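You operate a simulated robot arm through the tools that you are given. There is no shell and no other tool. Be economical: measure what you need, move in short steps, check, and stop when the job is done.

You run a simulated two-armed robot. Do the job below in one go: nothing can be reset, and whatever is moved stays where it is left.

TASK
Run the film out to 30, brake it, stand the white sleeve on it and drop in CAP 37.
Fine: film first; take the sleeve on the green cabinet and leave the one on the shelf.

It is judged by the outcome, as a careful person would: the job done as asked, and still so three seconds after it is handed in. It fails if anything else is knocked over, pushed out of place, dropped, spilled or broken. Lids that push on must go on centred and level and be pressed home; caps that screw on are set level and turned clockwise until they are tight.

THE ROBOT
Two 7-joint arms with two-finger parallel grippers on one trunk, on a base that drives. Base frame: it is fixed to the floor where the robot stands at the start and does not move with it; the origin is under the middle of the robot, x ahead of it, y to its left, z up. Units: cm, degrees, N and s.
The left shoulder is at the start at [5, 16.1, 102.3], the right one opposite. Places, roughly: black lever [50, 10, 80]. Payload 3.43 kg a hand.
The tool frame of a hand sits at the grasp point between the pads (the TCP): z along the fingers, y along the line on which they close. The tips reach 3 cm beyond it. The gripper opens to 9.4 cm. The fingers are 2.8 cm wide and 1 cm thick; the gripper's body (5 by 9.6 cm) begins 5.5 cm behind the TCP.
Orientation is told as [roll, pitch, yaw] about the base's x, y, z axes, in that order, counted from this pose: with the fingers straight down and closing along the base's y, the tool's x points along the base's -x, its y along +y and its z along -z.

THE INTERFACE
- The arms move only by the tool play_rows. It takes "left_deltas", "right_deltas" or both (then of equal length, played together; a hand with none holds still); each is a list of rows, each an object of numbers (a shift or turn left out is 0, a gripper value left out holds the last): "rx", "ry", "rz": the turn, a rotation vector about the tool's x, y, z in rad; "dx", "dy", "dz": the shift along the tool's x, y, z in cm; "gripper": the finger opening in cm, from 0 to 9.4. In form: [{"rx": .., "ry": .., "rz": .., "dx": .., "dy": .., "dz": .., "gripper": ..}, ...]. A call has 1 to 8 rows; each row shifts and turns the commanded pose from where the row before left it, along the tool's axes as they then stand. Each row takes 0.2 s and may step no farther than 5 cm and 8.6 degrees from the row before; otherwise, or with a gripper value out of range, the whole call is refused. Where a pose cannot be reached the arm comes as near as it can. A force on the tool above 60 N (or 10 N above the force at the start of the call, whichever is more), or a blocked arm, ends the call early, and 0.2 s more pass. The fingers move at their own pace (about 4.5 cm/s each) and stop on an object; they squeeze with about 31 N. The grip force told is the motor's: it shows also when the fingers shut on nothing. Time passes only in rows, and 0.2 s behind the last, so rows that do not move let the fingers close. The reply holds the time, the measured pose of the TCP, the force on the tool along the base axes, the opening and the grip force, in the units named above and with some noise, with the torque about the TCP (base axes, N m) and any sound that the robot's microphone picked up, and new pictures: "views" is both (left out), scene, wrist or none (wrist: the cameras of the hands that moved).
- Cameras (640 x 400 px; columns grow to the right, rows downward): "scene" is now at [9.38, 3.69, 109.81]; the picture's right is [0.33, -0.94, 0.00], its down [-0.88, -0.31, -0.36] and it looks along [0.34, 0.12, -0.93] (base axes); focal length 214 px, centre (320, 200). "left" rides on the left gripper at [7.6, -1.4, -10.3] in its tool frame; the picture's right is [0.18, 0.98, 0.00], its down [-0.75, 0.14, -0.64] and it looks along [-0.63, 0.12, 0.77] (tool axes); focal length 243 px, centre (320, 200). "right" rides on the right gripper at [7.6, 1.4, -10.2] in its tool frame; the picture's right is [-0.18, 0.98, 0.00], its down [-0.75, -0.14, -0.64] and it looks along [-0.63, -0.12, 0.77] (tool axes); focal length 243 px, centre (320, 200). There is no depth. A picture from a camera that has moved, and an enlarged one, comes with that camera's place and axes in the base frame and with its lens. The place of the scene camera against the robot may be out by one fixed shift of up to 2.5 cm in any direction.
- slide_trunk(by): slides the trunk up (or, below 0, down) by that many cm; the arms and the scene camera ride with it, the base frame stays. It gives what a move gives, with no picture.
- drive_base(legs): drives the robot by 1 to 6 legs, each [ahead, left, turn to the left] in cm, cm and degrees, along the robot's own axes; the way and the turn of a leg run together, so that a leg with both is an arc; at most 150 cm and 180 degrees a leg. The arms and the cameras ride along, it lands a little off, and it stops where it bumps. It gives what a move gives, and a new picture of the scene camera.
- turn_head(pan, tilt): turns the head with the scene camera to pan (to the left, within 80 degrees either way) and tilt (down, from -29 to 69), counted from straight ahead of the robot. It gives what a move gives, and a new picture of the scene camera.
- zoom(camera, box): a new picture of the part [left, top, right, bottom] of that camera's present view, enlarged. No time passes.
- sign_off(): hands the job in; it is judged then, once.

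Go step by step. Nothing tells you exact positions but the pictures and the camera data: compare them with the known pose of the tool, close in by small moves and look again before you grip or let go. The budget is 120 turns and 260 pictures, counting those below and the enlarged ones. Unless the task says otherwise, let go and move clear before handing in, and close with one line.

The tools are called after "Call:" as name(argument=value, ...) on one line, values as JSON. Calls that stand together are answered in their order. play_rows: Moves the arms, as the interface text tells. Its arguments: {"type":"object","properties":{"left_deltas":{"type":"array"},"right_deltas":{"type":"array"},"views":{"type":"string","enum":["both","scene","wrist","none"]}},"required":[]} The other tools are called the same way: slide_trunk (by) slides the trunk up or down; drive_base (legs) drives the base; turn_head (pan, tilt) turns the head that bears the scene camera; zoom (camera, box) takes an enlarged picture of a part of a camera's view; sign_off () hands the job in.

At the start:

```text
time_s: 0.0
left_ee_pos: [31.7, 40.78, 115.42]
left_tcp_rot: [0.0, 0.0, 0.1]
left_wrist_force: [0.6, 0.0, 0.3]
left_wrist_torque: [0.03, -0.01, -0.04]
left_finger_gap: 9.37
left_grip_force: 0.0
right_ee_pos: [40.6, 5.52, 108.28]
right_tcp_rot: [0.1, 0.0, 0.0]
right_wrist_force: [0.3, 0.1, -0.4]
right_wrist_torque: [-0.02, 0.05, 0.0]
right_finger_gap: 9.41
right_grip_force: 0.0
trunk travel left (down, up): [-5.0, 21.7]
robot x, y, heading: [0.15, 0.14, 0.0]
head pan, tilt: [19.5, 68.8]
```

scene: 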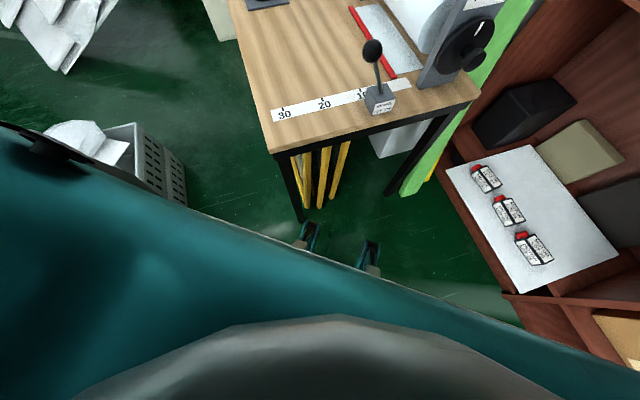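
right: 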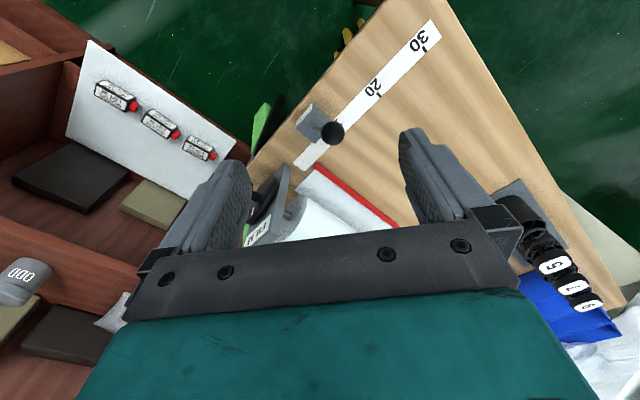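
left: 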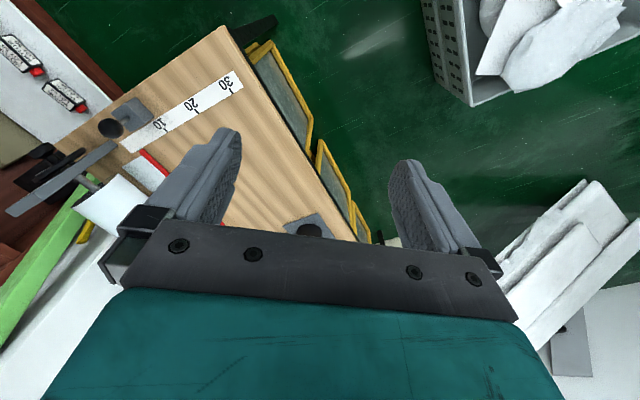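

I see a bench with a film roll, a red-edged film sheet, a scale and a black lever, with shelves to the right. I'll look around before moving.

Call:
turn_head(pan=10, tilt=40)

Call:
turn_head(pan=-50, tilt=40)

Call:
turn_head(pan=70, tilt=40)

```text
time_s: 0.9
left_ee_pos: [31.68, 40.79, 115.41]
left_tcp_rot: [0.0, -0.1, 0.1]
left_wrist_force: [0.0, -0.5, -0.5]
left_wrist_torque: [-0.02, 0.0, 0.0]
left_finger_gap: 9.43
left_grip_force: 0.1
right_ee_pos: [40.51, 5.51, 108.36]
right_tcp_rot: [0.0, 0.0, 0.0]
right_wrist_force: [0.2, 0.0, -0.9]
right_wrist_torque: [0.0, -0.01, 0.01]
right_finger_gap: 9.39
right_grip_force: 0.0
trunk travel left (down, up): [-5.0, 21.7]
robot x, y, heading: [0.2, 0.09, 0.0]
head pan, tilt: [10.0, 40.0]
camera scene: at [12.48, 3.31, 113.42], right [0.17, -0.98, 0.0], down [-0.63, -0.11, -0.77], along [0.75, 0.13, -0.64], focal length 214 px, centre (320, 200)
```

scene: 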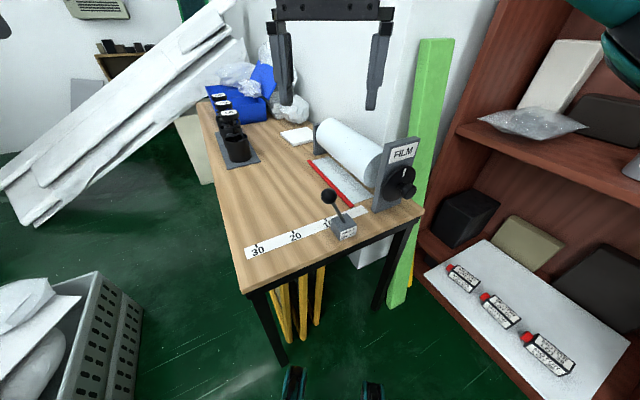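

```text
time_s: 2.2
left_ee_pos: [31.64, 40.76, 115.58]
left_tcp_rot: [0.0, -0.2, 0.1]
left_wrist_force: [0.2, -0.2, 0.4]
left_wrist_torque: [0.01, 0.01, -0.01]
left_finger_gap: 9.41
left_grip_force: 0.2
right_ee_pos: [40.71, 5.43, 108.19]
right_tcp_rot: [0.0, 0.0, 0.0]
right_wrist_force: [-0.3, 0.0, -0.4]
right_wrist_torque: [0.02, 0.03, 0.0]
right_finger_gap: 9.41
right_grip_force: 0.0
trunk travel left (down, up): [-5.0, 21.7]
robot x, y, heading: [-0.01, -0.02, 0.1]
head pan, tilt: [-50.0, 40.0]
camera scene: at [9.58, -4.68, 113.42], right [-0.77, -0.64, 0.0], down [-0.41, 0.49, -0.77], along [0.49, -0.59, -0.64], focal length 214 px, centre (320, 200)
```

scene: 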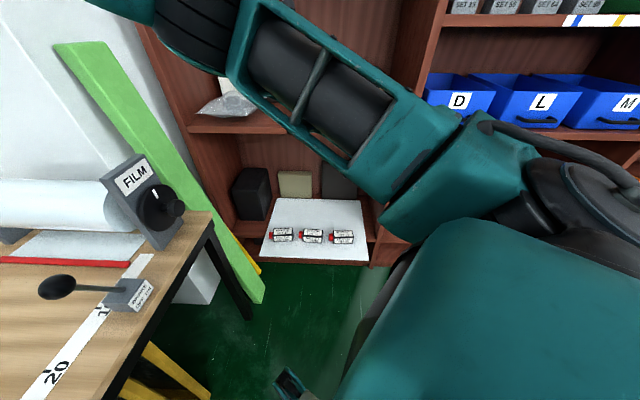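

```text
time_s: 4.2
left_ee_pos: [31.61, 40.91, 115.48]
left_tcp_rot: [0.1, -0.1, 0.1]
left_wrist_force: [-0.3, 0.2, 1.0]
left_wrist_torque: [0.0, 0.02, 0.01]
left_finger_gap: 9.41
left_grip_force: 0.0
right_ee_pos: [40.62, 5.6, 108.28]
right_tcp_rot: [0.0, 0.0, 0.0]
right_wrist_force: [0.1, 0.4, -0.1]
right_wrist_torque: [-0.01, -0.01, -0.01]
right_finger_gap: 9.41
right_grip_force: 0.2
trunk travel left (down, up): [-5.0, 21.7]
robot x, y, heading: [0.18, 0.08, 0.2]
head pan, tilt: [70.0, 40.0]
camera scene: at [7.02, 9.82, 113.42], right [0.94, -0.34, 0.0], down [-0.22, -0.6, -0.77], along [0.26, 0.72, -0.64], focal length 214 px, centre (320, 200)
```

scene: 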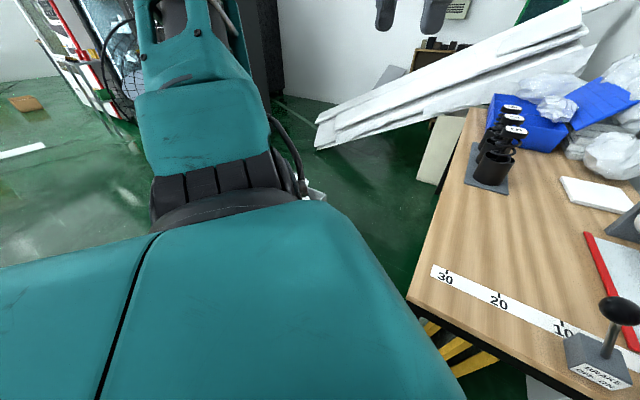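

The red bar seems to be the film's free end, to be pulled along the scale. The green cabinet and both sleeves are still to be found, so I'll look farther out and zoom.

Call:
turn_head(pan=75, tilt=12)

Call:
turn_head(pan=-75, tilt=12)

Call:
turn_head(pan=10, tilt=5)

Call:
turn_head(pan=10, tilt=40)

Call:
zoom(camera="scene", box=[200, 80, 440, 280])

Call:
zoom(camera="scene", box=[310, 130, 430, 250])

```text
time_s: 5.2
left_ee_pos: [31.6, 40.83, 115.45]
left_tcp_rot: [-0.1, -0.1, 0.1]
left_wrist_force: [0.8, 1.2, -0.8]
left_wrist_torque: [0.0, 0.03, 0.03]
left_finger_gap: 9.43
left_grip_force: 0.1
right_ee_pos: [40.57, 5.57, 108.22]
right_tcp_rot: [0.0, -0.1, 0.1]
right_wrist_force: [-0.6, -0.3, -0.8]
right_wrist_torque: [0.02, 0.01, 0.0]
right_finger_gap: 9.44
right_grip_force: 0.1
trunk travel left (down, up): [-5.0, 21.7]
robot x, y, heading: [0.05, -0.16, -0.1]
head pan, tilt: [75.0, 12.0]
camera scene: at [6.52, 10.84, 117.86], right [0.97, -0.26, 0.0], down [-0.05, -0.2, -0.98], along [0.25, 0.94, -0.21], focal length 214 px, centre (320, 200)
```

scene: 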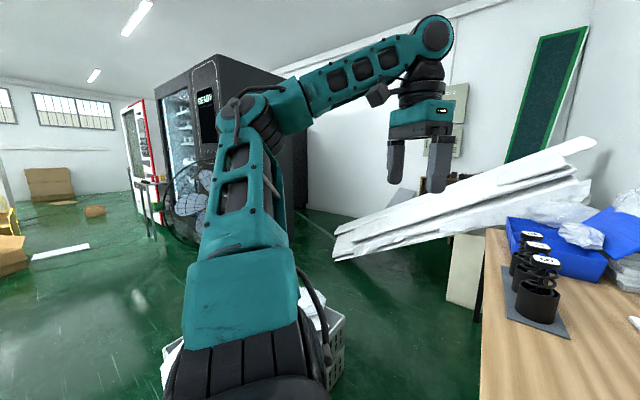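

```text
time_s: 7.5
left_ee_pos: [31.73, 40.8, 115.44]
left_tcp_rot: [0.1, -0.1, 0.1]
left_wrist_force: [-0.3, -0.5, 0.3]
left_wrist_torque: [-0.02, 0.04, 0.0]
left_finger_gap: 9.41
left_grip_force: 0.0
right_ee_pos: [40.53, 5.44, 108.26]
right_tcp_rot: [0.0, 0.1, 0.1]
right_wrist_force: [0.4, -0.1, 0.0]
right_wrist_torque: [0.04, -0.01, 0.03]
right_finger_gap: 9.4
right_grip_force: 0.0
trunk travel left (down, up): [-5.0, 21.7]
robot x, y, heading: [0.44, 0.14, -0.1]
head pan, tilt: [-75.0, 12.0]
camera scene: at [6.53, -7.17, 117.87], right [-0.97, -0.26, 0.0], down [-0.05, 0.2, -0.98], along [0.25, -0.94, -0.21], focal length 214 px, centre (320, 200)
```

scene: 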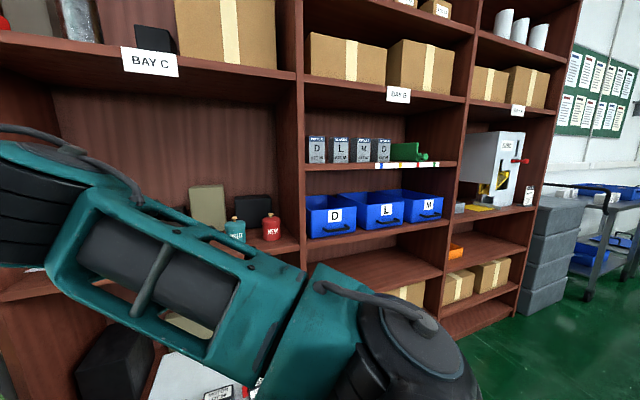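

```text
time_s: 9.1
left_ee_pos: [31.6, 40.84, 115.56]
left_tcp_rot: [0.0, -0.1, 0.1]
left_wrist_force: [0.1, 0.7, 0.5]
left_wrist_torque: [-0.02, 0.0, 0.02]
left_finger_gap: 9.37
left_grip_force: 0.0
right_ee_pos: [40.52, 5.45, 108.31]
right_tcp_rot: [-0.1, 0.0, 0.0]
right_wrist_force: [0.2, 0.6, -0.5]
right_wrist_torque: [0.0, -0.03, -0.01]
right_finger_gap: 9.42
right_grip_force: 0.0
trunk travel left (down, up): [-5.0, 21.7]
robot x, y, heading: [-0.25, -0.19, 0.2]
head pan, tilt: [10.0, 5.0]
camera scene: at [13.16, 3.42, 119.0], right [0.17, -0.98, 0.0], down [-0.09, -0.02, -1.0], along [0.98, 0.17, -0.09], focal length 214 px, centre (320, 200)
```

scene: 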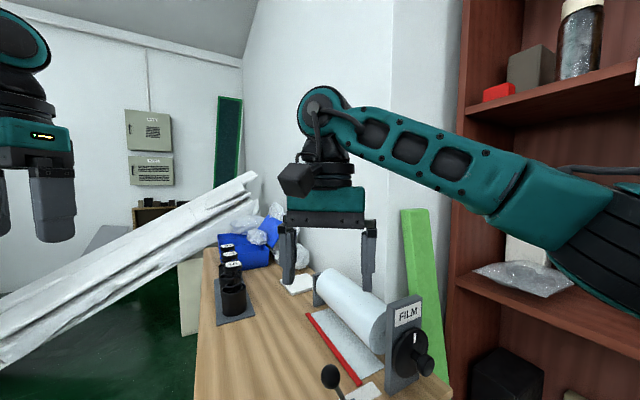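

```text
time_s: 10.1
left_ee_pos: [31.76, 40.81, 115.5]
left_tcp_rot: [0.1, 0.0, 0.0]
left_wrist_force: [0.1, 0.2, 0.4]
left_wrist_torque: [-0.02, -0.02, 0.0]
left_finger_gap: 9.42
left_grip_force: 0.1
right_ee_pos: [40.6, 5.48, 108.28]
right_tcp_rot: [0.0, -0.1, 0.0]
right_wrist_force: [0.0, -0.8, 0.4]
right_wrist_torque: [0.01, -0.01, 0.02]
right_finger_gap: 9.37
right_grip_force: 0.0
trunk travel left (down, up): [-5.0, 21.7]
robot x, y, heading: [0.13, 0.43, 0.2]
head pan, tilt: [10.0, 40.0]
camera scene: at [12.48, 3.31, 113.43], right [0.17, -0.98, 0.0], down [-0.63, -0.11, -0.77], along [0.75, 0.13, -0.64], focal length 214 px, centre (320, 200)
```

scene: 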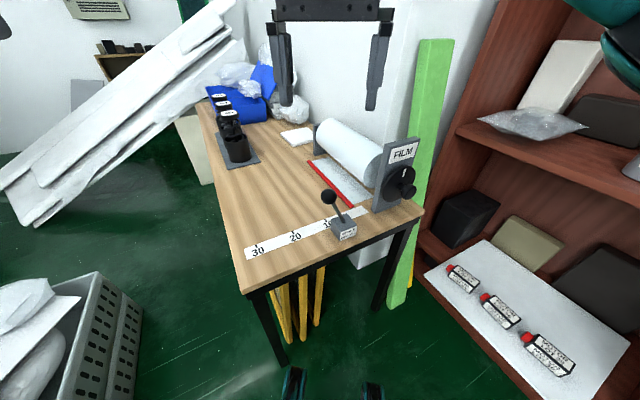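

```text
2.00 times, centred on (320, 180) of scene
camera zoom: at [12.48, 3.31, 113.43], right [0.17, -0.98, 0.0], down [-0.63, -0.11, -0.77], along [0.75, 0.13, -0.64], focal length 429 px, centre (320, 240)
```

zoom: 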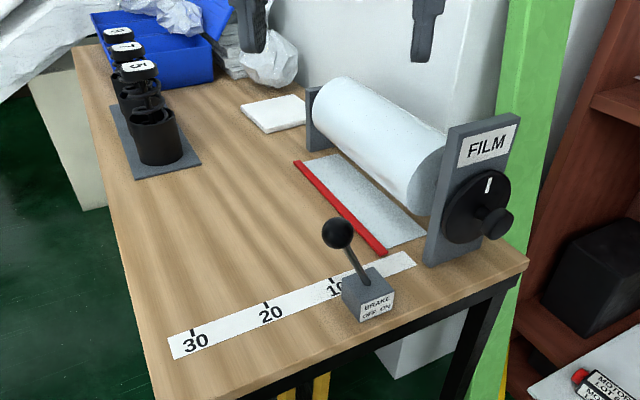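

```text
3.33 times, centred on (370, 190) of scene
camera zoom: at [12.48, 3.31, 113.43], right [0.17, -0.98, 0.0], down [-0.63, -0.11, -0.77], along [0.75, 0.13, -0.64], focal length 715 px, centre (153, 233)
```

zoom: 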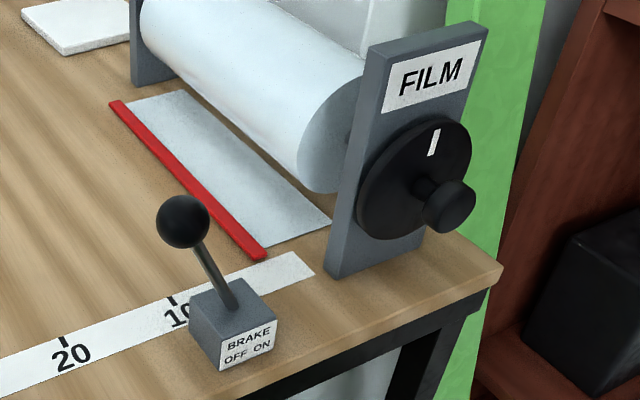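

The bench has a crank, a brake lever (now OFF) and a cap rack. No green cabinet yet, so I'll turn the robot in place to look behind, the hands being well above the bench.

Call:
zoom(camera="scene", box=[190, 80, 270, 170])

Call:
turn_head(pan=78, tilt=20)

Call:
drive_base(legs=[[-15, 0, 0], [0, 0, 75]])

```text
4.44 times, centred on (230, 125) of scene
camera zoom: at [12.48, 3.31, 113.43], right [0.17, -0.98, 0.0], down [-0.63, -0.11, -0.77], along [0.75, 0.13, -0.64], focal length 953 px, centre (720, 533)
```

zoom: 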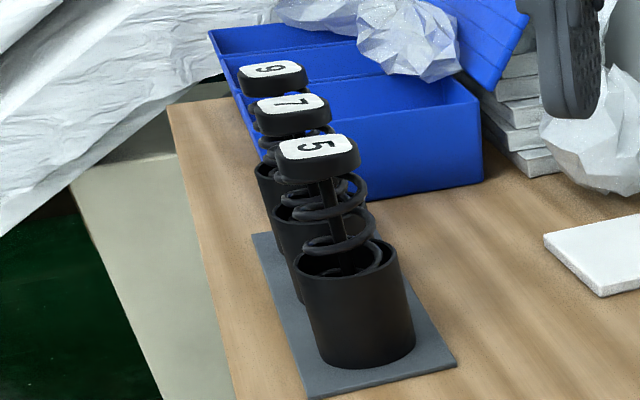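

```text
time_s: 11.5
left_ee_pos: [31.61, 40.87, 115.44]
left_tcp_rot: [-0.1, -0.1, 0.1]
left_wrist_force: [0.5, 0.7, -0.1]
left_wrist_torque: [-0.02, 0.01, 0.01]
left_finger_gap: 9.41
left_grip_force: 0.1
right_ee_pos: [40.54, 5.54, 108.19]
right_tcp_rot: [0.0, 0.0, -0.1]
right_wrist_force: [-0.8, -0.1, -0.6]
right_wrist_torque: [-0.02, -0.04, -0.01]
right_finger_gap: 9.39
right_grip_force: 0.0
trunk travel left (down, up): [-5.0, 21.7]
robot x, y, heading: [0.03, -0.04, -0.0]
head pan, tilt: [78.0, 20.0]
camera scene: at [6.05, 10.94, 116.56], right [0.98, -0.21, 0.0], down [-0.07, -0.33, -0.94], along [0.2, 0.92, -0.34], focal length 214 px, centre (320, 200)
```

scene: 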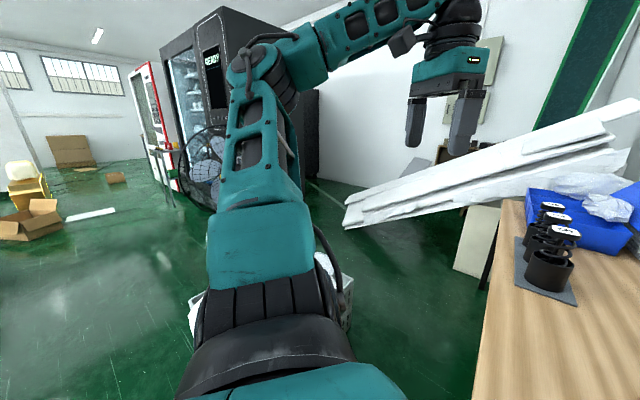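

```text
time_s: 12.7
left_ee_pos: [25.66, 40.93, 115.45]
left_tcp_rot: [0.0, -0.1, 0.4]
left_wrist_force: [0.7, 0.6, 0.8]
left_wrist_torque: [-0.01, 0.0, -0.01]
left_finger_gap: 9.37
left_grip_force: 0.1
right_ee_pos: [34.93, 5.66, 108.21]
right_tcp_rot: [0.0, -0.1, 0.3]
right_wrist_force: [-0.1, 0.0, 0.4]
right_wrist_torque: [0.02, -0.03, 0.02]
right_finger_gap: 9.42
right_grip_force: 0.0
trunk travel left (down, up): [-5.0, 21.7]
robot x, y, heading: [-5.53, 0.08, 0.1]
head pan, tilt: [78.0, 20.0]
stopped in leg 1: the robot was blocked; the commanded pose is now the measured one
camera scene: at [0.26, 10.93, 116.57], right [0.98, -0.2, 0.0], down [-0.07, -0.33, -0.94], along [0.19, 0.92, -0.34], focal length 214 px, centre (320, 200)
```

scene: 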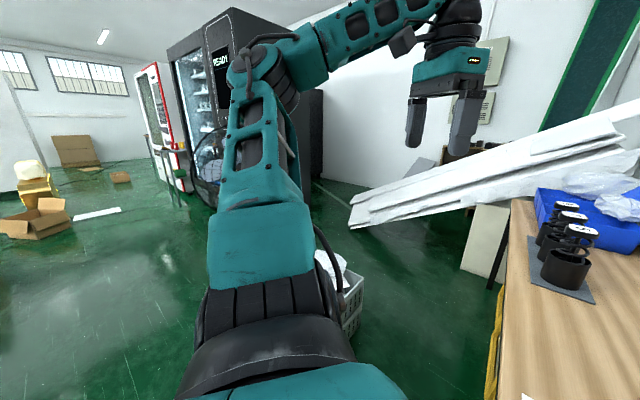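

Something behind stopped the base, so I'll go a little forward and turn in place to see it.

Call:
drive_base(legs=[[4, 0, 0]])

Call:
turn_head(pan=-40, tilt=40)

Call:
zoom(camera="scene", box=[180, 180, 340, 280])

```text
time_s: 13.6
left_ee_pos: [29.98, 40.88, 115.39]
left_tcp_rot: [0.0, 0.0, 0.4]
left_wrist_force: [0.0, -0.5, -0.2]
left_wrist_torque: [-0.01, -0.01, 0.02]
left_finger_gap: 9.4
left_grip_force: 0.0
right_ee_pos: [38.94, 5.71, 108.2]
right_tcp_rot: [0.0, 0.0, 0.1]
right_wrist_force: [-0.6, -0.4, -0.2]
right_wrist_torque: [-0.03, 0.0, 0.0]
right_finger_gap: 9.41
right_grip_force: 0.0
trunk travel left (down, up): [-5.0, 21.7]
robot x, y, heading: [-1.72, -0.01, 0.3]
head pan, tilt: [78.0, 20.0]
camera scene: at [4.31, 10.96, 116.56], right [0.98, -0.2, 0.0], down [-0.07, -0.33, -0.94], along [0.19, 0.92, -0.34], focal length 214 px, centre (320, 200)
```

scene: 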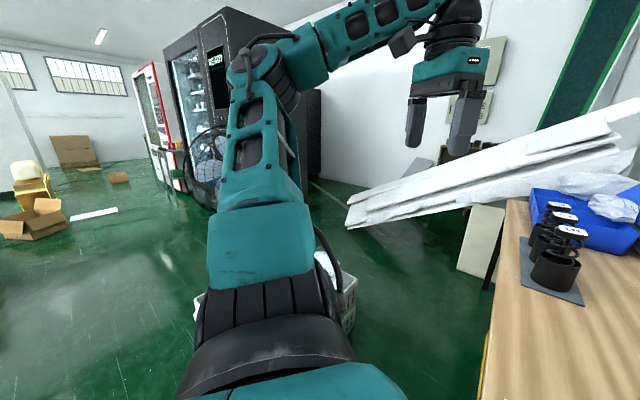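

```text
time_s: 15.6
left_ee_pos: [29.76, 40.9, 115.46]
left_tcp_rot: [0.0, 0.0, 0.5]
left_wrist_force: [-0.7, -0.4, 0.5]
left_wrist_torque: [0.01, 0.01, -0.01]
left_finger_gap: 9.4
left_grip_force: 0.1
right_ee_pos: [38.84, 5.62, 108.24]
right_tcp_rot: [0.0, 0.0, 0.2]
right_wrist_force: [0.8, -0.7, -0.4]
right_wrist_torque: [0.0, 0.02, -0.04]
right_finger_gap: 9.4
right_grip_force: 0.1
trunk travel left (down, up): [-5.0, 21.7]
robot x, y, heading: [-1.9, -0.27, 0.3]
head pan, tilt: [-40.0, 40.0]
camera scene: at [8.91, -3.59, 113.42], right [-0.64, -0.77, 0.0], down [-0.49, 0.41, -0.77], along [0.59, -0.49, -0.64], focal length 214 px, centre (320, 200)
```

scene: 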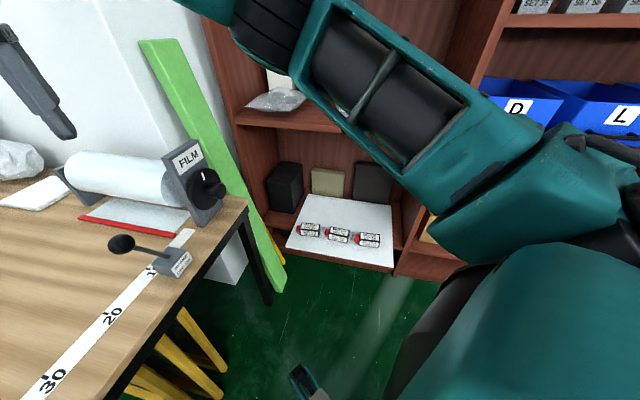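

```text
4.00 times, centred on (260, 230) of scene
camera zoom: at [8.91, -3.59, 113.42], right [-0.64, -0.77, 0.0], down [-0.49, 0.41, -0.77], along [0.59, -0.49, -0.64], focal length 858 px, centre (560, 80)
```

zoom: 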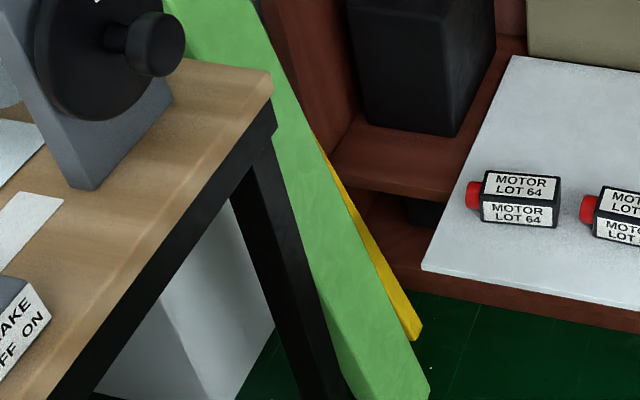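

The shelf items are motors, not caps. Now I'll turn in place to see the far side.

Call:
turn_head(pan=70, tilt=25)

Call:
drive_base(legs=[[0, 0, 80]])

```text
time_s: 17.4
left_ee_pos: [29.66, 40.99, 115.49]
left_tcp_rot: [0.0, 0.0, 0.4]
left_wrist_force: [-0.1, -0.7, 0.4]
left_wrist_torque: [-0.01, -0.01, 0.01]
left_finger_gap: 9.41
left_grip_force: 0.0
right_ee_pos: [38.97, 5.75, 108.2]
right_tcp_rot: [0.0, 0.0, 0.2]
right_wrist_force: [-0.3, 0.1, 0.1]
right_wrist_torque: [0.04, -0.02, 0.02]
right_finger_gap: 9.38
right_grip_force: 0.0
trunk travel left (down, up): [-5.0, 21.7]
robot x, y, heading: [-1.77, -0.03, 0.4]
head pan, tilt: [70.0, 25.0]
camera scene: at [5.49, 10.51, 115.75], right [0.94, -0.34, 0.0], down [-0.14, -0.4, -0.91], along [0.31, 0.85, -0.42], focal length 214 px, centre (320, 200)
```

scene: 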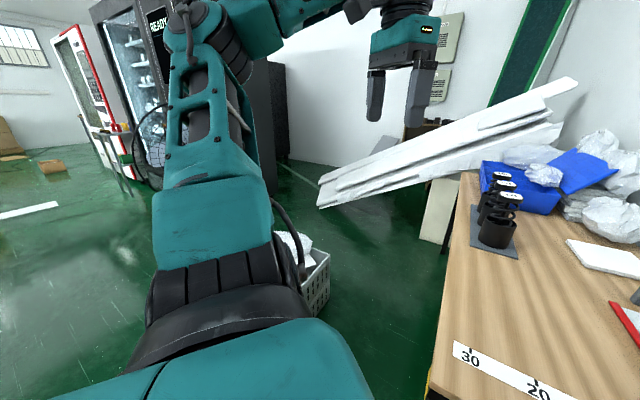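

```text
time_s: 21.3
left_ee_pos: [-37.55, 37.31, 115.43]
left_tcp_rot: [-0.1, 0.0, 81.7]
left_wrist_force: [0.2, 0.1, 0.2]
left_wrist_torque: [0.0, 0.04, -0.03]
left_finger_gap: 9.38
left_grip_force: 0.1
right_ee_pos: [-1.29, 41.13, 108.17]
right_tcp_rot: [0.0, 0.1, 81.6]
right_wrist_force: [0.2, 0.7, -0.3]
right_wrist_torque: [-0.03, 0.02, 0.0]
right_finger_gap: 9.4
right_grip_force: 0.0
trunk travel left (down, up): [-5.0, 21.7]
robot x, y, heading: [-1.8, -0.06, 81.8]
head pan, tilt: [70.0, 25.0]
camera scene: at [-9.15, 10.16, 115.75], right [0.48, 0.88, 0.0], down [0.37, -0.2, -0.91], along [-0.8, 0.43, -0.42], focal length 214 px, centre (320, 200)
```

scene: 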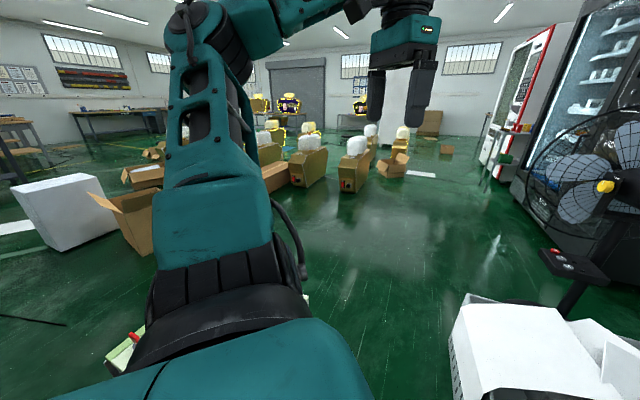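

Something light green with a red item is directly behind the robot's start position. I'll turn a bit more to see it.

Call:
drive_base(legs=[[0, 0, 50]])

Call:
turn_head(pan=70, tilt=50)

Call:
turn_head(pan=15, tilt=50)

```text
time_s: 24.0
left_ee_pos: [-53.25, -3.49, 115.33]
left_tcp_rot: [0.0, -0.1, 131.8]
left_wrist_force: [-0.5, 0.6, 0.0]
left_wrist_torque: [0.02, 0.0, 0.0]
left_finger_gap: 9.39
left_grip_force: 0.0
right_ee_pos: [-32.93, 26.72, 108.34]
right_tcp_rot: [0.1, 0.0, 131.7]
right_wrist_force: [-0.1, -0.4, 1.0]
right_wrist_torque: [-0.01, 0.0, 0.01]
right_finger_gap: 9.43
right_grip_force: 0.1
trunk travel left (down, up): [-5.0, 21.7]
robot x, y, heading: [-1.7, -0.09, 131.5]
head pan, tilt: [70.0, 25.0]
camera scene: at [-12.85, 1.39, 115.75], right [-0.37, 0.93, 0.0], down [0.39, 0.16, -0.91], along [-0.84, -0.34, -0.42], focal length 214 px, centre (320, 200)
```

scene: 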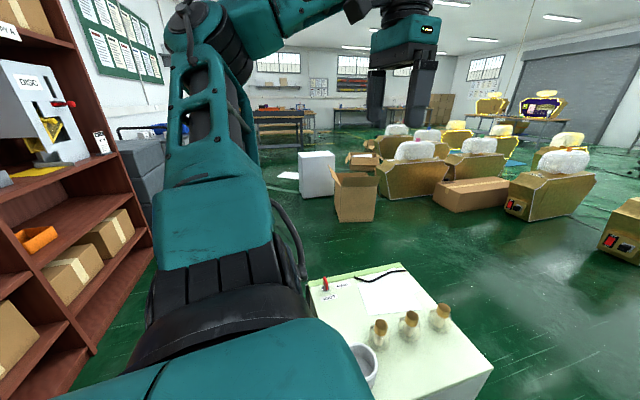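

```text
time_s: 24.9
left_ee_pos: [-53.26, -3.59, 115.34]
left_tcp_rot: [0.0, -0.1, 131.9]
left_wrist_force: [0.0, 0.6, 0.4]
left_wrist_torque: [0.0, 0.0, -0.03]
left_finger_gap: 9.43
left_grip_force: 0.1
right_ee_pos: [-32.86, 26.61, 108.26]
right_tcp_rot: [0.0, 0.1, 131.7]
right_wrist_force: [-0.2, -0.2, -0.5]
right_wrist_torque: [0.0, 0.0, 0.0]
right_finger_gap: 9.41
right_grip_force: 0.1
trunk travel left (down, up): [-5.0, 21.7]
robot x, y, heading: [-1.88, 0.02, 131.5]
head pan, tilt: [70.0, 50.0]
camera scene: at [-11.45, 1.96, 112.01], right [-0.37, 0.93, 0.0], down [0.71, 0.28, -0.64], along [-0.6, -0.24, -0.77], focal length 214 px, centre (320, 200)
```

scene: 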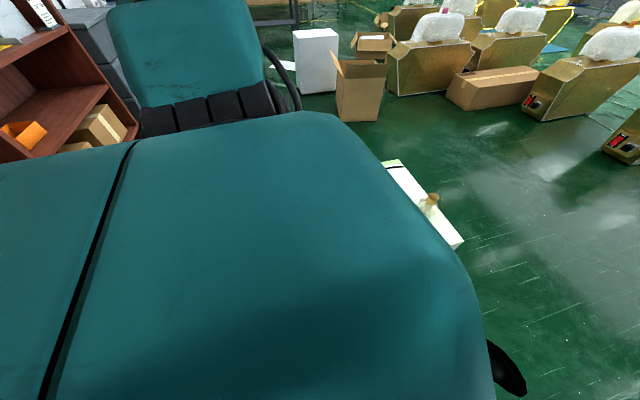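

```text
time_s: 26.1
left_ee_pos: [-53.29, -3.55, 115.46]
left_tcp_rot: [0.0, 0.0, 131.8]
left_wrist_force: [-0.1, 0.1, -0.1]
left_wrist_torque: [0.02, 0.0, 0.01]
left_finger_gap: 9.43
left_grip_force: 0.1
right_ee_pos: [-32.77, 26.67, 108.23]
right_tcp_rot: [0.0, 0.0, 131.7]
right_wrist_force: [-0.4, 0.2, 0.0]
right_wrist_torque: [-0.02, -0.02, -0.03]
right_finger_gap: 9.39
right_grip_force: 0.0
trunk travel left (down, up): [-5.0, 21.7]
robot x, y, heading: [-1.68, -0.23, 131.9]
head pan, tilt: [15.0, 50.0]
camera scene: at [-10.73, 9.03, 112.0], right [0.55, 0.84, 0.0], down [0.64, -0.42, -0.64], along [-0.54, 0.35, -0.77], focal length 214 px, centre (320, 200)
```

scene: 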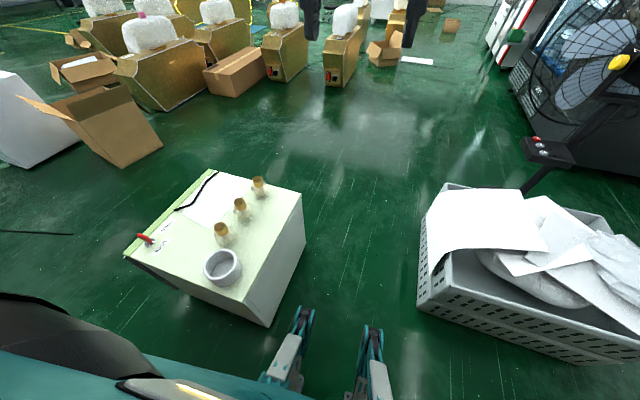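

The green cabinet is behind the start position, with a white sleeve and three small items on it. I'll zoom to read the labels.

Call:
zoom(camera="scene", box=[120, 160, 310, 310])

Call:
zoom(camera="scene", box=[195, 170, 285, 290])

Call:
zoom(camera="left", box=[0, 0, 640, 400])

```text
2.67 times, centred on (215, 235) of scene
camera zoom: at [-10.73, 9.03, 112.0], right [0.55, 0.84, 0.0], down [0.64, -0.42, -0.64], along [-0.54, 0.35, -0.77], focal length 572 px, centre (600, 107)
```

zoom: 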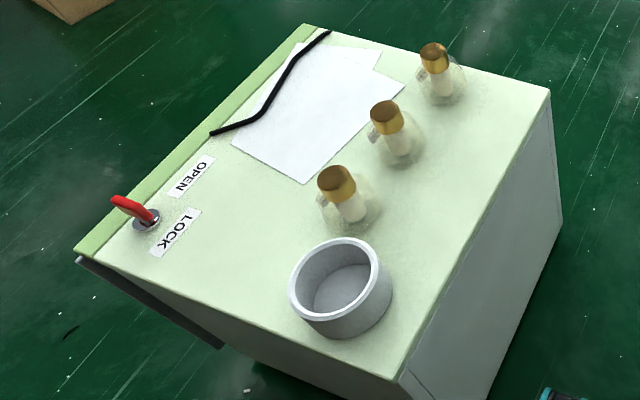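

```text
3.33 times, centred on (240, 230) of scene
camera zoom: at [-10.73, 9.03, 112.0], right [0.55, 0.84, 0.0], down [0.64, -0.42, -0.64], along [-0.54, 0.35, -0.77], focal length 715 px, centre (587, 100)
```

zoom: 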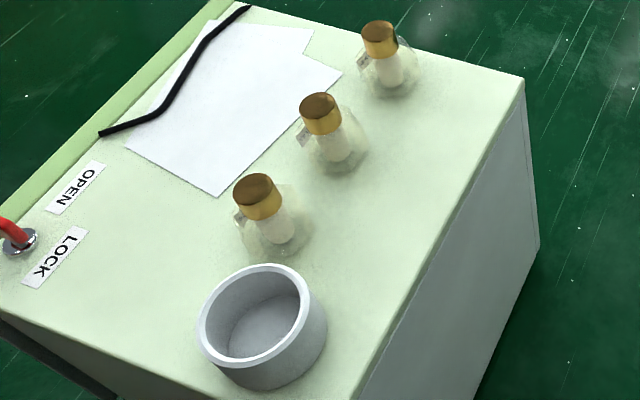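

```text
1.00 times, centred on (320, 200) of left (not enlarged: the box is as wide or as high as the picture)
camera zoom: at [-46.99, -8.22, 125.68], right [-0.61, -0.79, 0.0], down [-0.61, 0.47, 0.64], along [-0.51, 0.39, -0.77], focal length 243 px, centre (320, 200)
```

zoom: 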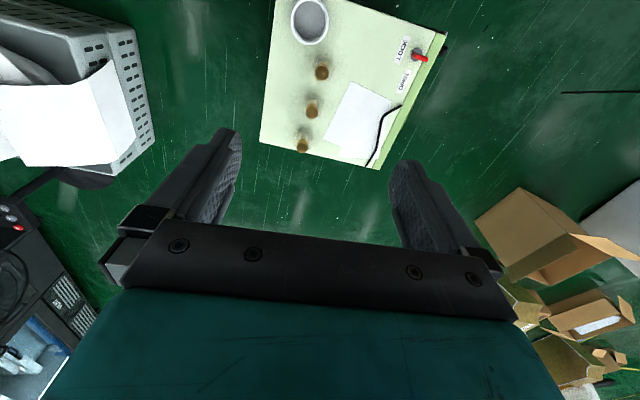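

The cabinet carries a wide white sleeve (about 11 cm across) and three bagged items with tags. The film comes first, so I'll return to the bench.

Call:
drive_base(legs=[[0, 0, -131.7]])

Call:
turn_head(pan=0, tilt=50)

Call:
zoom(camera="right", box=[140, 80, 540, 330])

```text
time_s: 32.0
left_ee_pos: [29.86, 40.93, 115.44]
left_tcp_rot: [0.0, -0.1, 0.3]
left_wrist_force: [0.0, 0.4, -0.2]
left_wrist_torque: [-0.01, 0.01, 0.02]
left_finger_gap: 9.43
left_grip_force: 0.1
right_ee_pos: [38.9, 5.67, 108.22]
right_tcp_rot: [0.0, 0.1, 0.2]
right_wrist_force: [0.8, 1.1, -0.3]
right_wrist_torque: [0.01, 0.03, -0.01]
right_finger_gap: 9.36
right_grip_force: 0.1
trunk travel left (down, up): [-5.0, 21.7]
robot x, y, heading: [-1.7, -0.08, 0.5]
head pan, tilt: [15.0, 50.0]
camera scene: at [9.81, 3.84, 112.0], right [0.26, -0.97, 0.0], down [-0.74, -0.2, -0.64], along [0.62, 0.17, -0.77], focal length 214 px, centre (320, 200)
```

scene: 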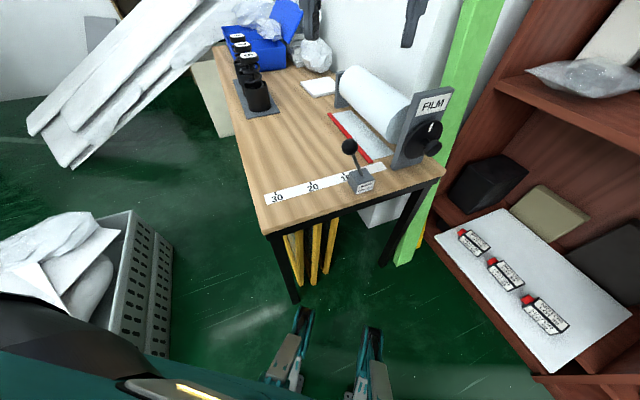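

```text
time_s: 32.7
left_ee_pos: [29.81, 40.95, 115.36]
left_tcp_rot: [0.0, 0.0, 0.3]
left_wrist_force: [-0.2, 0.3, -0.3]
left_wrist_torque: [0.0, 0.01, -0.02]
left_finger_gap: 9.4
left_grip_force: 0.1
right_ee_pos: [38.95, 5.54, 108.27]
right_tcp_rot: [0.0, -0.1, 0.2]
right_wrist_force: [0.1, -0.8, 0.7]
right_wrist_torque: [0.01, 0.0, -0.02]
right_finger_gap: 9.38
right_grip_force: 0.0
trunk travel left (down, up): [-5.0, 21.7]
robot x, y, heading: [-1.9, -0.05, 0.4]
head pan, tilt: [0.0, 50.0]
camera scene: at [10.07, 1.86, 112.0], right [0.0, -1.0, 0.0], down [-0.77, 0.0, -0.64], along [0.64, 0.0, -0.77], focal length 214 px, centre (320, 200)
```

scene: 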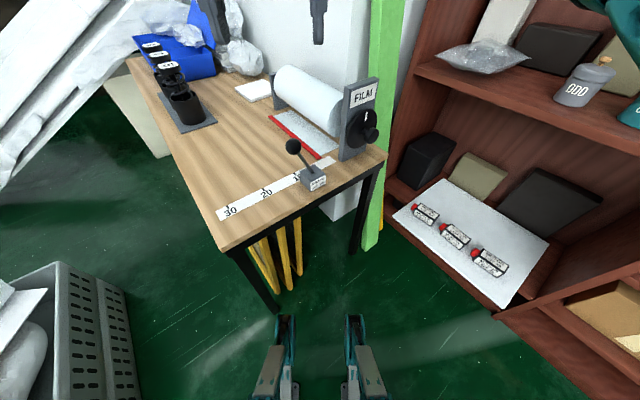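

```text
1.60 times, centred on (340, 205) of right
camera zoom: at [31.4, 6.96, 118.49], right [0.18, 0.98, 0.0], down [0.75, -0.14, 0.64], along [0.63, -0.12, -0.77], focal length 388 px, centre (288, 192)
```

zoom: 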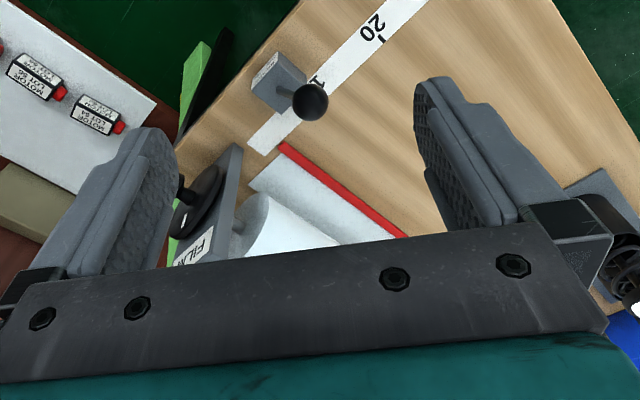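

The bench runs at about 38° to the base: bar near end ≈ [62.7, 0, 69] at scale ≈0, tick 30 ≈ [45, 23], lever ball ≈ [49, 6, 83]. I'll square the robot to the bench and move closer.

Call:
drive_base(legs=[[0, 0, 37.5], [0, -14, 0], [7, 0, 0]])

Call:
turn_head(pan=-20, tilt=60)

Call:
zoom(camera="right", box=[0, 0, 640, 400])

```text
time_s: 36.4
left_ee_pos: [12.57, 44.87, 115.27]
left_tcp_rot: [0.1, -0.1, 37.7]
left_wrist_force: [0.5, 0.1, -0.1]
left_wrist_torque: [0.0, 0.01, 0.0]
left_finger_gap: 9.42
left_grip_force: 0.0
right_ee_pos: [41.23, 22.2, 108.3]
right_tcp_rot: [-0.1, 0.1, 37.3]
right_wrist_force: [0.6, 0.1, -0.8]
right_wrist_torque: [0.02, 0.0, -0.03]
right_finger_gap: 9.39
right_grip_force: 0.0
trunk travel left (down, up): [-5.0, 21.7]
robot x, y, heading: [11.89, -6.83, 37.4]
head pan, tilt: [0.0, 50.0]
camera scene: at [21.63, 2.03, 112.0], right [0.61, -0.79, 0.0], down [-0.61, -0.47, -0.64], along [0.51, 0.39, -0.77], focal length 214 px, centre (320, 200)
```

scene: 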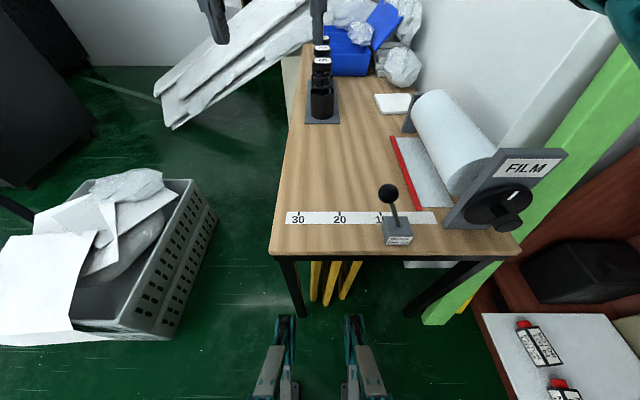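

```text
time_s: 37.2
left_ee_pos: [12.37, 44.76, 115.39]
left_tcp_rot: [-0.1, -0.1, 37.6]
left_wrist_force: [0.0, 0.7, 0.1]
left_wrist_torque: [0.01, 0.03, -0.02]
left_finger_gap: 9.39
left_grip_force: 0.1
right_ee_pos: [41.07, 22.16, 108.26]
right_tcp_rot: [0.0, 0.1, 37.3]
right_wrist_force: [-0.5, -0.3, 0.7]
right_wrist_torque: [0.02, 0.0, 0.0]
right_finger_gap: 9.36
right_grip_force: 0.0
trunk travel left (down, up): [-5.0, 21.7]
robot x, y, heading: [12.18, -7.05, 37.5]
head pan, tilt: [-20.0, 60.0]
camera scene: at [21.84, -0.67, 110.75], right [0.3, -0.95, 0.0], down [-0.83, -0.26, -0.5], along [0.48, 0.15, -0.87], focal length 214 px, centre (320, 200)
```

scene: 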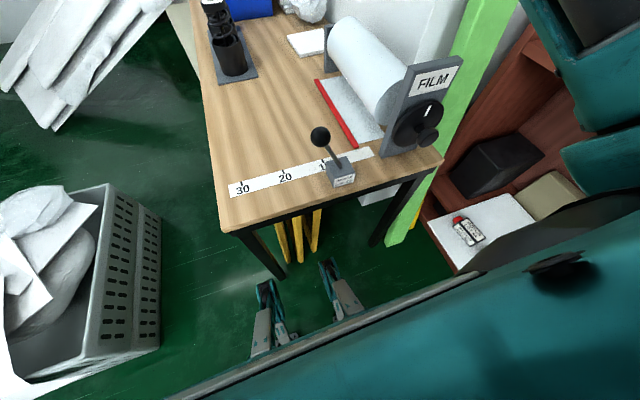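

```text
1.00 times, centred on (320, 200) of right (not enlarged: the box is as wide or as high as the picture)
camera zoom: at [34.34, 18.59, 118.49], right [-0.45, 0.89, 0.0], down [0.68, 0.35, 0.64], along [0.57, 0.29, -0.77], focal length 243 px, centre (320, 200)
```

zoom: 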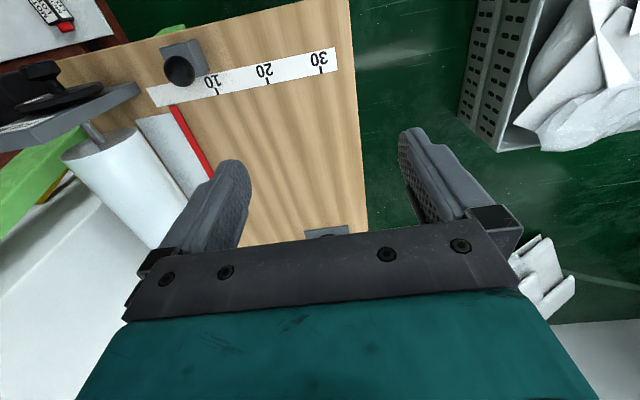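

The bench now lines up with the robot. I'll take the right hand over the bar near x 51, y −25 (robot frame) at a safe height, then look.

Call:
play_rows(right_deltas=[{"dy": -4.5, "dx": -1.5}, {"dy": -4.5, "dx": -1.5}, {"dy": -4.5, "dx": -1.5}, {"dy": -4.5, "dx": -1.5}, {"dy": -4.5, "dx": -1.5}, {"dy": -4.5, "dx": -1.5}, {"dy": -3, "dx": -1.2, "gripper": 6}, {"dz": 4.5}])

Call:
play_rows(right_deltas=[{"dz": 4.5}, {"dz": 4.5}])

```text
time_s: 39.0
left_ee_pos: [12.65, 44.7, 115.52]
left_tcp_rot: [0.0, -0.1, 37.6]
left_wrist_force: [0.1, 0.5, 0.3]
left_wrist_torque: [0.0, 0.01, 0.01]
left_finger_gap: 9.39
left_grip_force: 0.1
right_ee_pos: [67.44, 4.4, 103.73]
right_tcp_rot: [0.0, 0.0, 37.4]
right_wrist_force: [0.4, -0.8, 0.2]
right_wrist_torque: [0.01, -0.03, 0.02]
right_finger_gap: 6.0
right_grip_force: 0.1
trunk travel left (down, up): [-5.0, 21.7]
robot x, y, heading: [12.3, -6.77, 37.5]
head pan, tilt: [-20.0, 60.0]
camera scene: at [21.86, -0.69, 110.75], right [0.3, -0.95, 0.0], down [-0.83, -0.26, -0.5], along [0.48, 0.15, -0.87], focal length 214 px, centre (320, 200)
camera right: at [60.63, 0.85, 113.96], right [-0.45, 0.89, 0.0], down [0.68, 0.35, 0.64], along [0.57, 0.29, -0.77], focal length 243 px, centre (320, 200)
```

scene: 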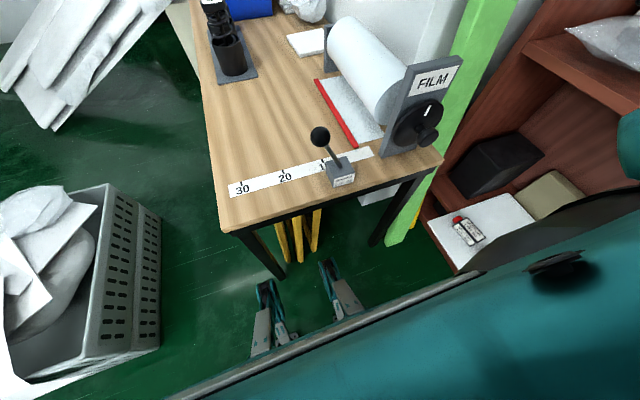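
right: 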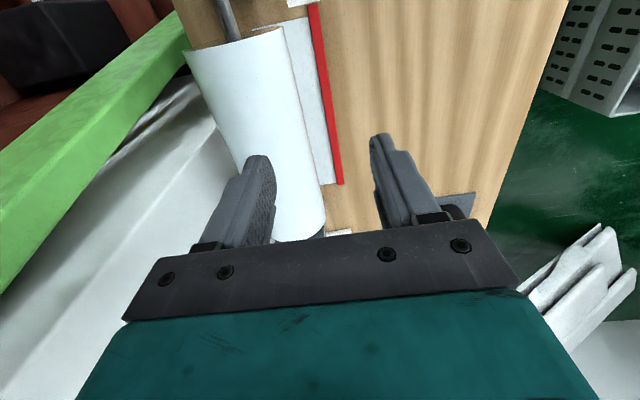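

```text
time_s: 39.6
left_ee_pos: [12.56, 44.74, 115.39]
left_tcp_rot: [0.0, -0.1, 37.7]
left_wrist_force: [0.1, -0.4, 0.1]
left_wrist_torque: [0.02, 0.02, 0.01]
left_finger_gap: 9.38
left_grip_force: 0.1
right_ee_pos: [67.57, 4.45, 94.66]
right_tcp_rot: [0.0, 0.0, 37.4]
right_wrist_force: [0.2, 0.7, 0.5]
right_wrist_torque: [-0.01, 0.01, -0.03]
right_finger_gap: 6.0
right_grip_force: 0.1
trunk travel left (down, up): [-5.0, 21.7]
robot x, y, heading: [12.11, -6.81, 37.1]
head pan, tilt: [-20.0, 60.0]
camera scene: at [21.86, -0.68, 110.75], right [0.3, -0.95, 0.0], down [-0.83, -0.26, -0.5], along [0.48, 0.15, -0.87], focal length 214 px, centre (320, 200)
camera right: at [60.73, 0.91, 104.86], right [-0.45, 0.89, 0.0], down [0.69, 0.34, 0.64], along [0.57, 0.29, -0.77], focal length 243 px, centre (320, 200)
```

scene: 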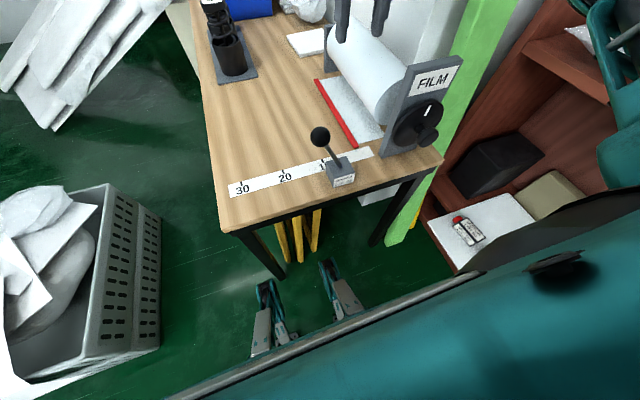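
right: 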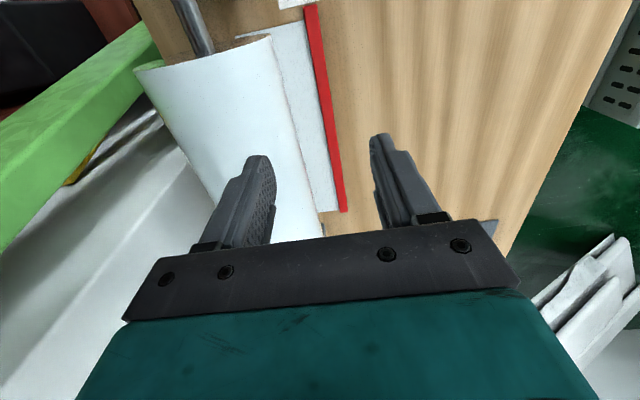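

The bar lies at y ≈ −24.9 from x 44 to 76, top z ≈ 70, with the roll's edge at y ≈ −29. I'll shift slightly left, narrow the opening and go down.

Call:
play_rows(right_deltas=[{"dy": 0.8, "gripper": 4.6}, {"dz": 4.5}, {"dz": 4.5}, {"dz": 4.5}, {"dz": 3}])

```text
time_s: 40.9
left_ee_pos: [12.55, 44.66, 115.37]
left_tcp_rot: [0.0, -0.1, 37.7]
left_wrist_force: [-0.3, -0.5, 0.3]
left_wrist_torque: [0.0, 0.0, -0.05]
left_finger_gap: 9.39
left_grip_force: 0.0
right_ee_pos: [67.18, 5.26, 78.12]
right_tcp_rot: [0.0, 0.0, 37.4]
right_wrist_force: [-0.3, -0.9, -0.4]
right_wrist_torque: [0.02, 0.0, 0.03]
right_finger_gap: 4.6
right_grip_force: 0.1
trunk travel left (down, up): [-5.0, 21.7]
robot x, y, heading: [12.49, -6.41, 37.6]
head pan, tilt: [-20.0, 60.0]
camera scene: at [21.85, -0.68, 110.75], right [0.3, -0.95, 0.0], down [-0.83, -0.26, -0.5], along [0.48, 0.15, -0.87], focal length 214 px, centre (320, 200)
camera right: at [60.38, 1.62, 88.43], right [-0.45, 0.89, 0.0], down [0.68, 0.34, 0.64], along [0.57, 0.29, -0.77], focal length 243 px, centre (320, 200)
```

scene: 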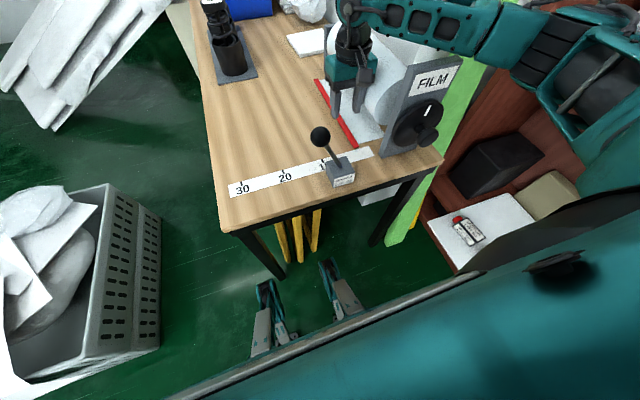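
right: 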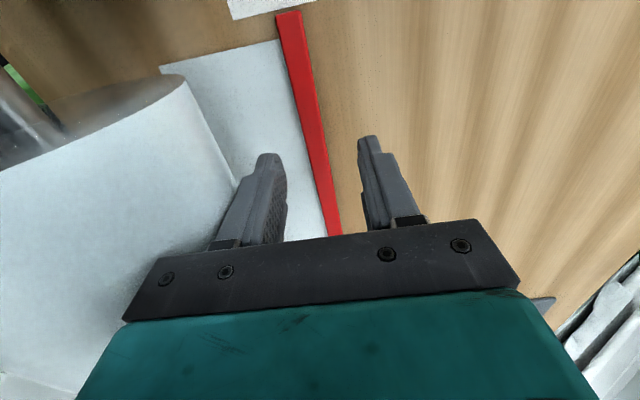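

The bar is between the fingers. I'll keep lowering in small steps and watch for contact.

Call:
play_rows(right_deltas=[{"dz": 2.5}, {"dz": 2}, {"dz": 0.7}], views="wrist")

Call:
zoom(camera="scene", box=[300, 60, 400, 160])

```text
time_s: 41.6
left_ee_pos: [11.9, 44.99, 115.53]
left_tcp_rot: [-0.4, -0.3, 37.6]
left_wrist_force: [-0.3, -0.1, 0.8]
left_wrist_torque: [0.01, 0.01, 0.01]
left_finger_gap: 9.41
left_grip_force: 0.0
right_ee_pos: [67.25, 6.14, 75.38]
right_tcp_rot: [0.5, -2.3, 37.2]
right_wrist_force: [-30.8, 12.3, 0.5]
right_wrist_torque: [-0.66, -1.56, -1.54]
right_finger_gap: 4.59
right_grip_force: 0.0
trunk travel left (down, up): [-5.0, 21.7]
robot x, y, heading: [11.91, -7.23, 37.5]
head pan, tilt: [-20.0, 60.0]
camera right: at [60.19, 2.33, 85.24], right [-0.45, 0.89, 0.02], down [0.67, 0.32, 0.67], along [0.59, 0.31, -0.74], focal length 243 px, centre (320, 200)
```

right: 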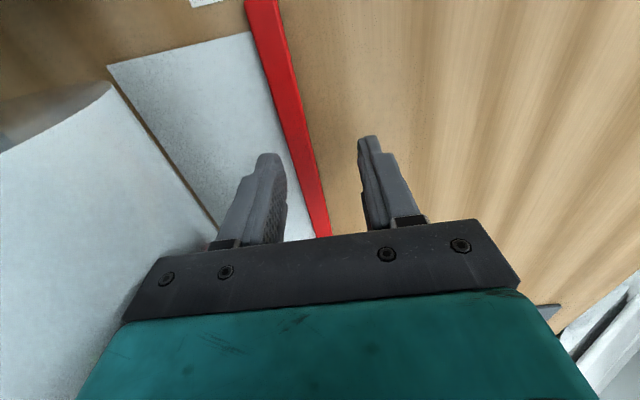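

```text
4.00 times, centred on (350, 110) of scene
camera zoom: at [21.25, -0.5, 110.99], right [0.3, -0.95, 0.0], down [-0.82, -0.26, -0.51], along [0.48, 0.15, -0.86], focal length 858 px, centre (200, 560)
```

zoom: 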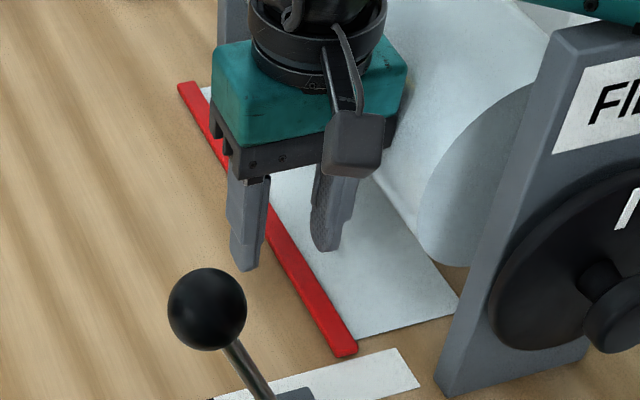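

The gripper's body touched the roll's side. I'll lift off and lean the hand left (about 18°) so the fingers reach in beside the roll.

Call:
play_rows(right_deltas=[{"dz": -2.5}, {"dz": -3, "dy": 1}, {"dz": -1.5, "dy": 1}], views="wrist")

```text
time_s: 42.5
left_ee_pos: [12.51, 44.84, 115.41]
left_tcp_rot: [0.0, -0.1, 37.4]
left_wrist_force: [0.3, -0.2, -0.1]
left_wrist_torque: [-0.01, 0.01, -0.01]
left_finger_gap: 9.38
left_grip_force: 0.0
right_ee_pos: [65.85, 6.69, 80.01]
right_tcp_rot: [-0.2, 0.2, 37.4]
right_wrist_force: [-0.2, 0.4, 0.6]
right_wrist_torque: [0.0, 0.0, 0.03]
right_finger_gap: 4.59
right_grip_force: 0.0
trunk travel left (down, up): [-5.0, 21.7]
robot x, y, heading: [12.24, -6.87, 37.4]
head pan, tilt: [-20.0, 60.0]
camera right: at [59.03, 3.14, 90.15], right [-0.45, 0.89, 0.0], down [0.69, 0.35, 0.64], along [0.57, 0.28, -0.77], focal length 243 px, centre (320, 200)
```

right: 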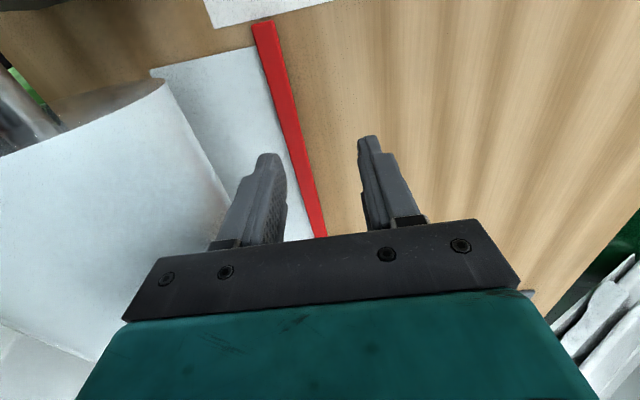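

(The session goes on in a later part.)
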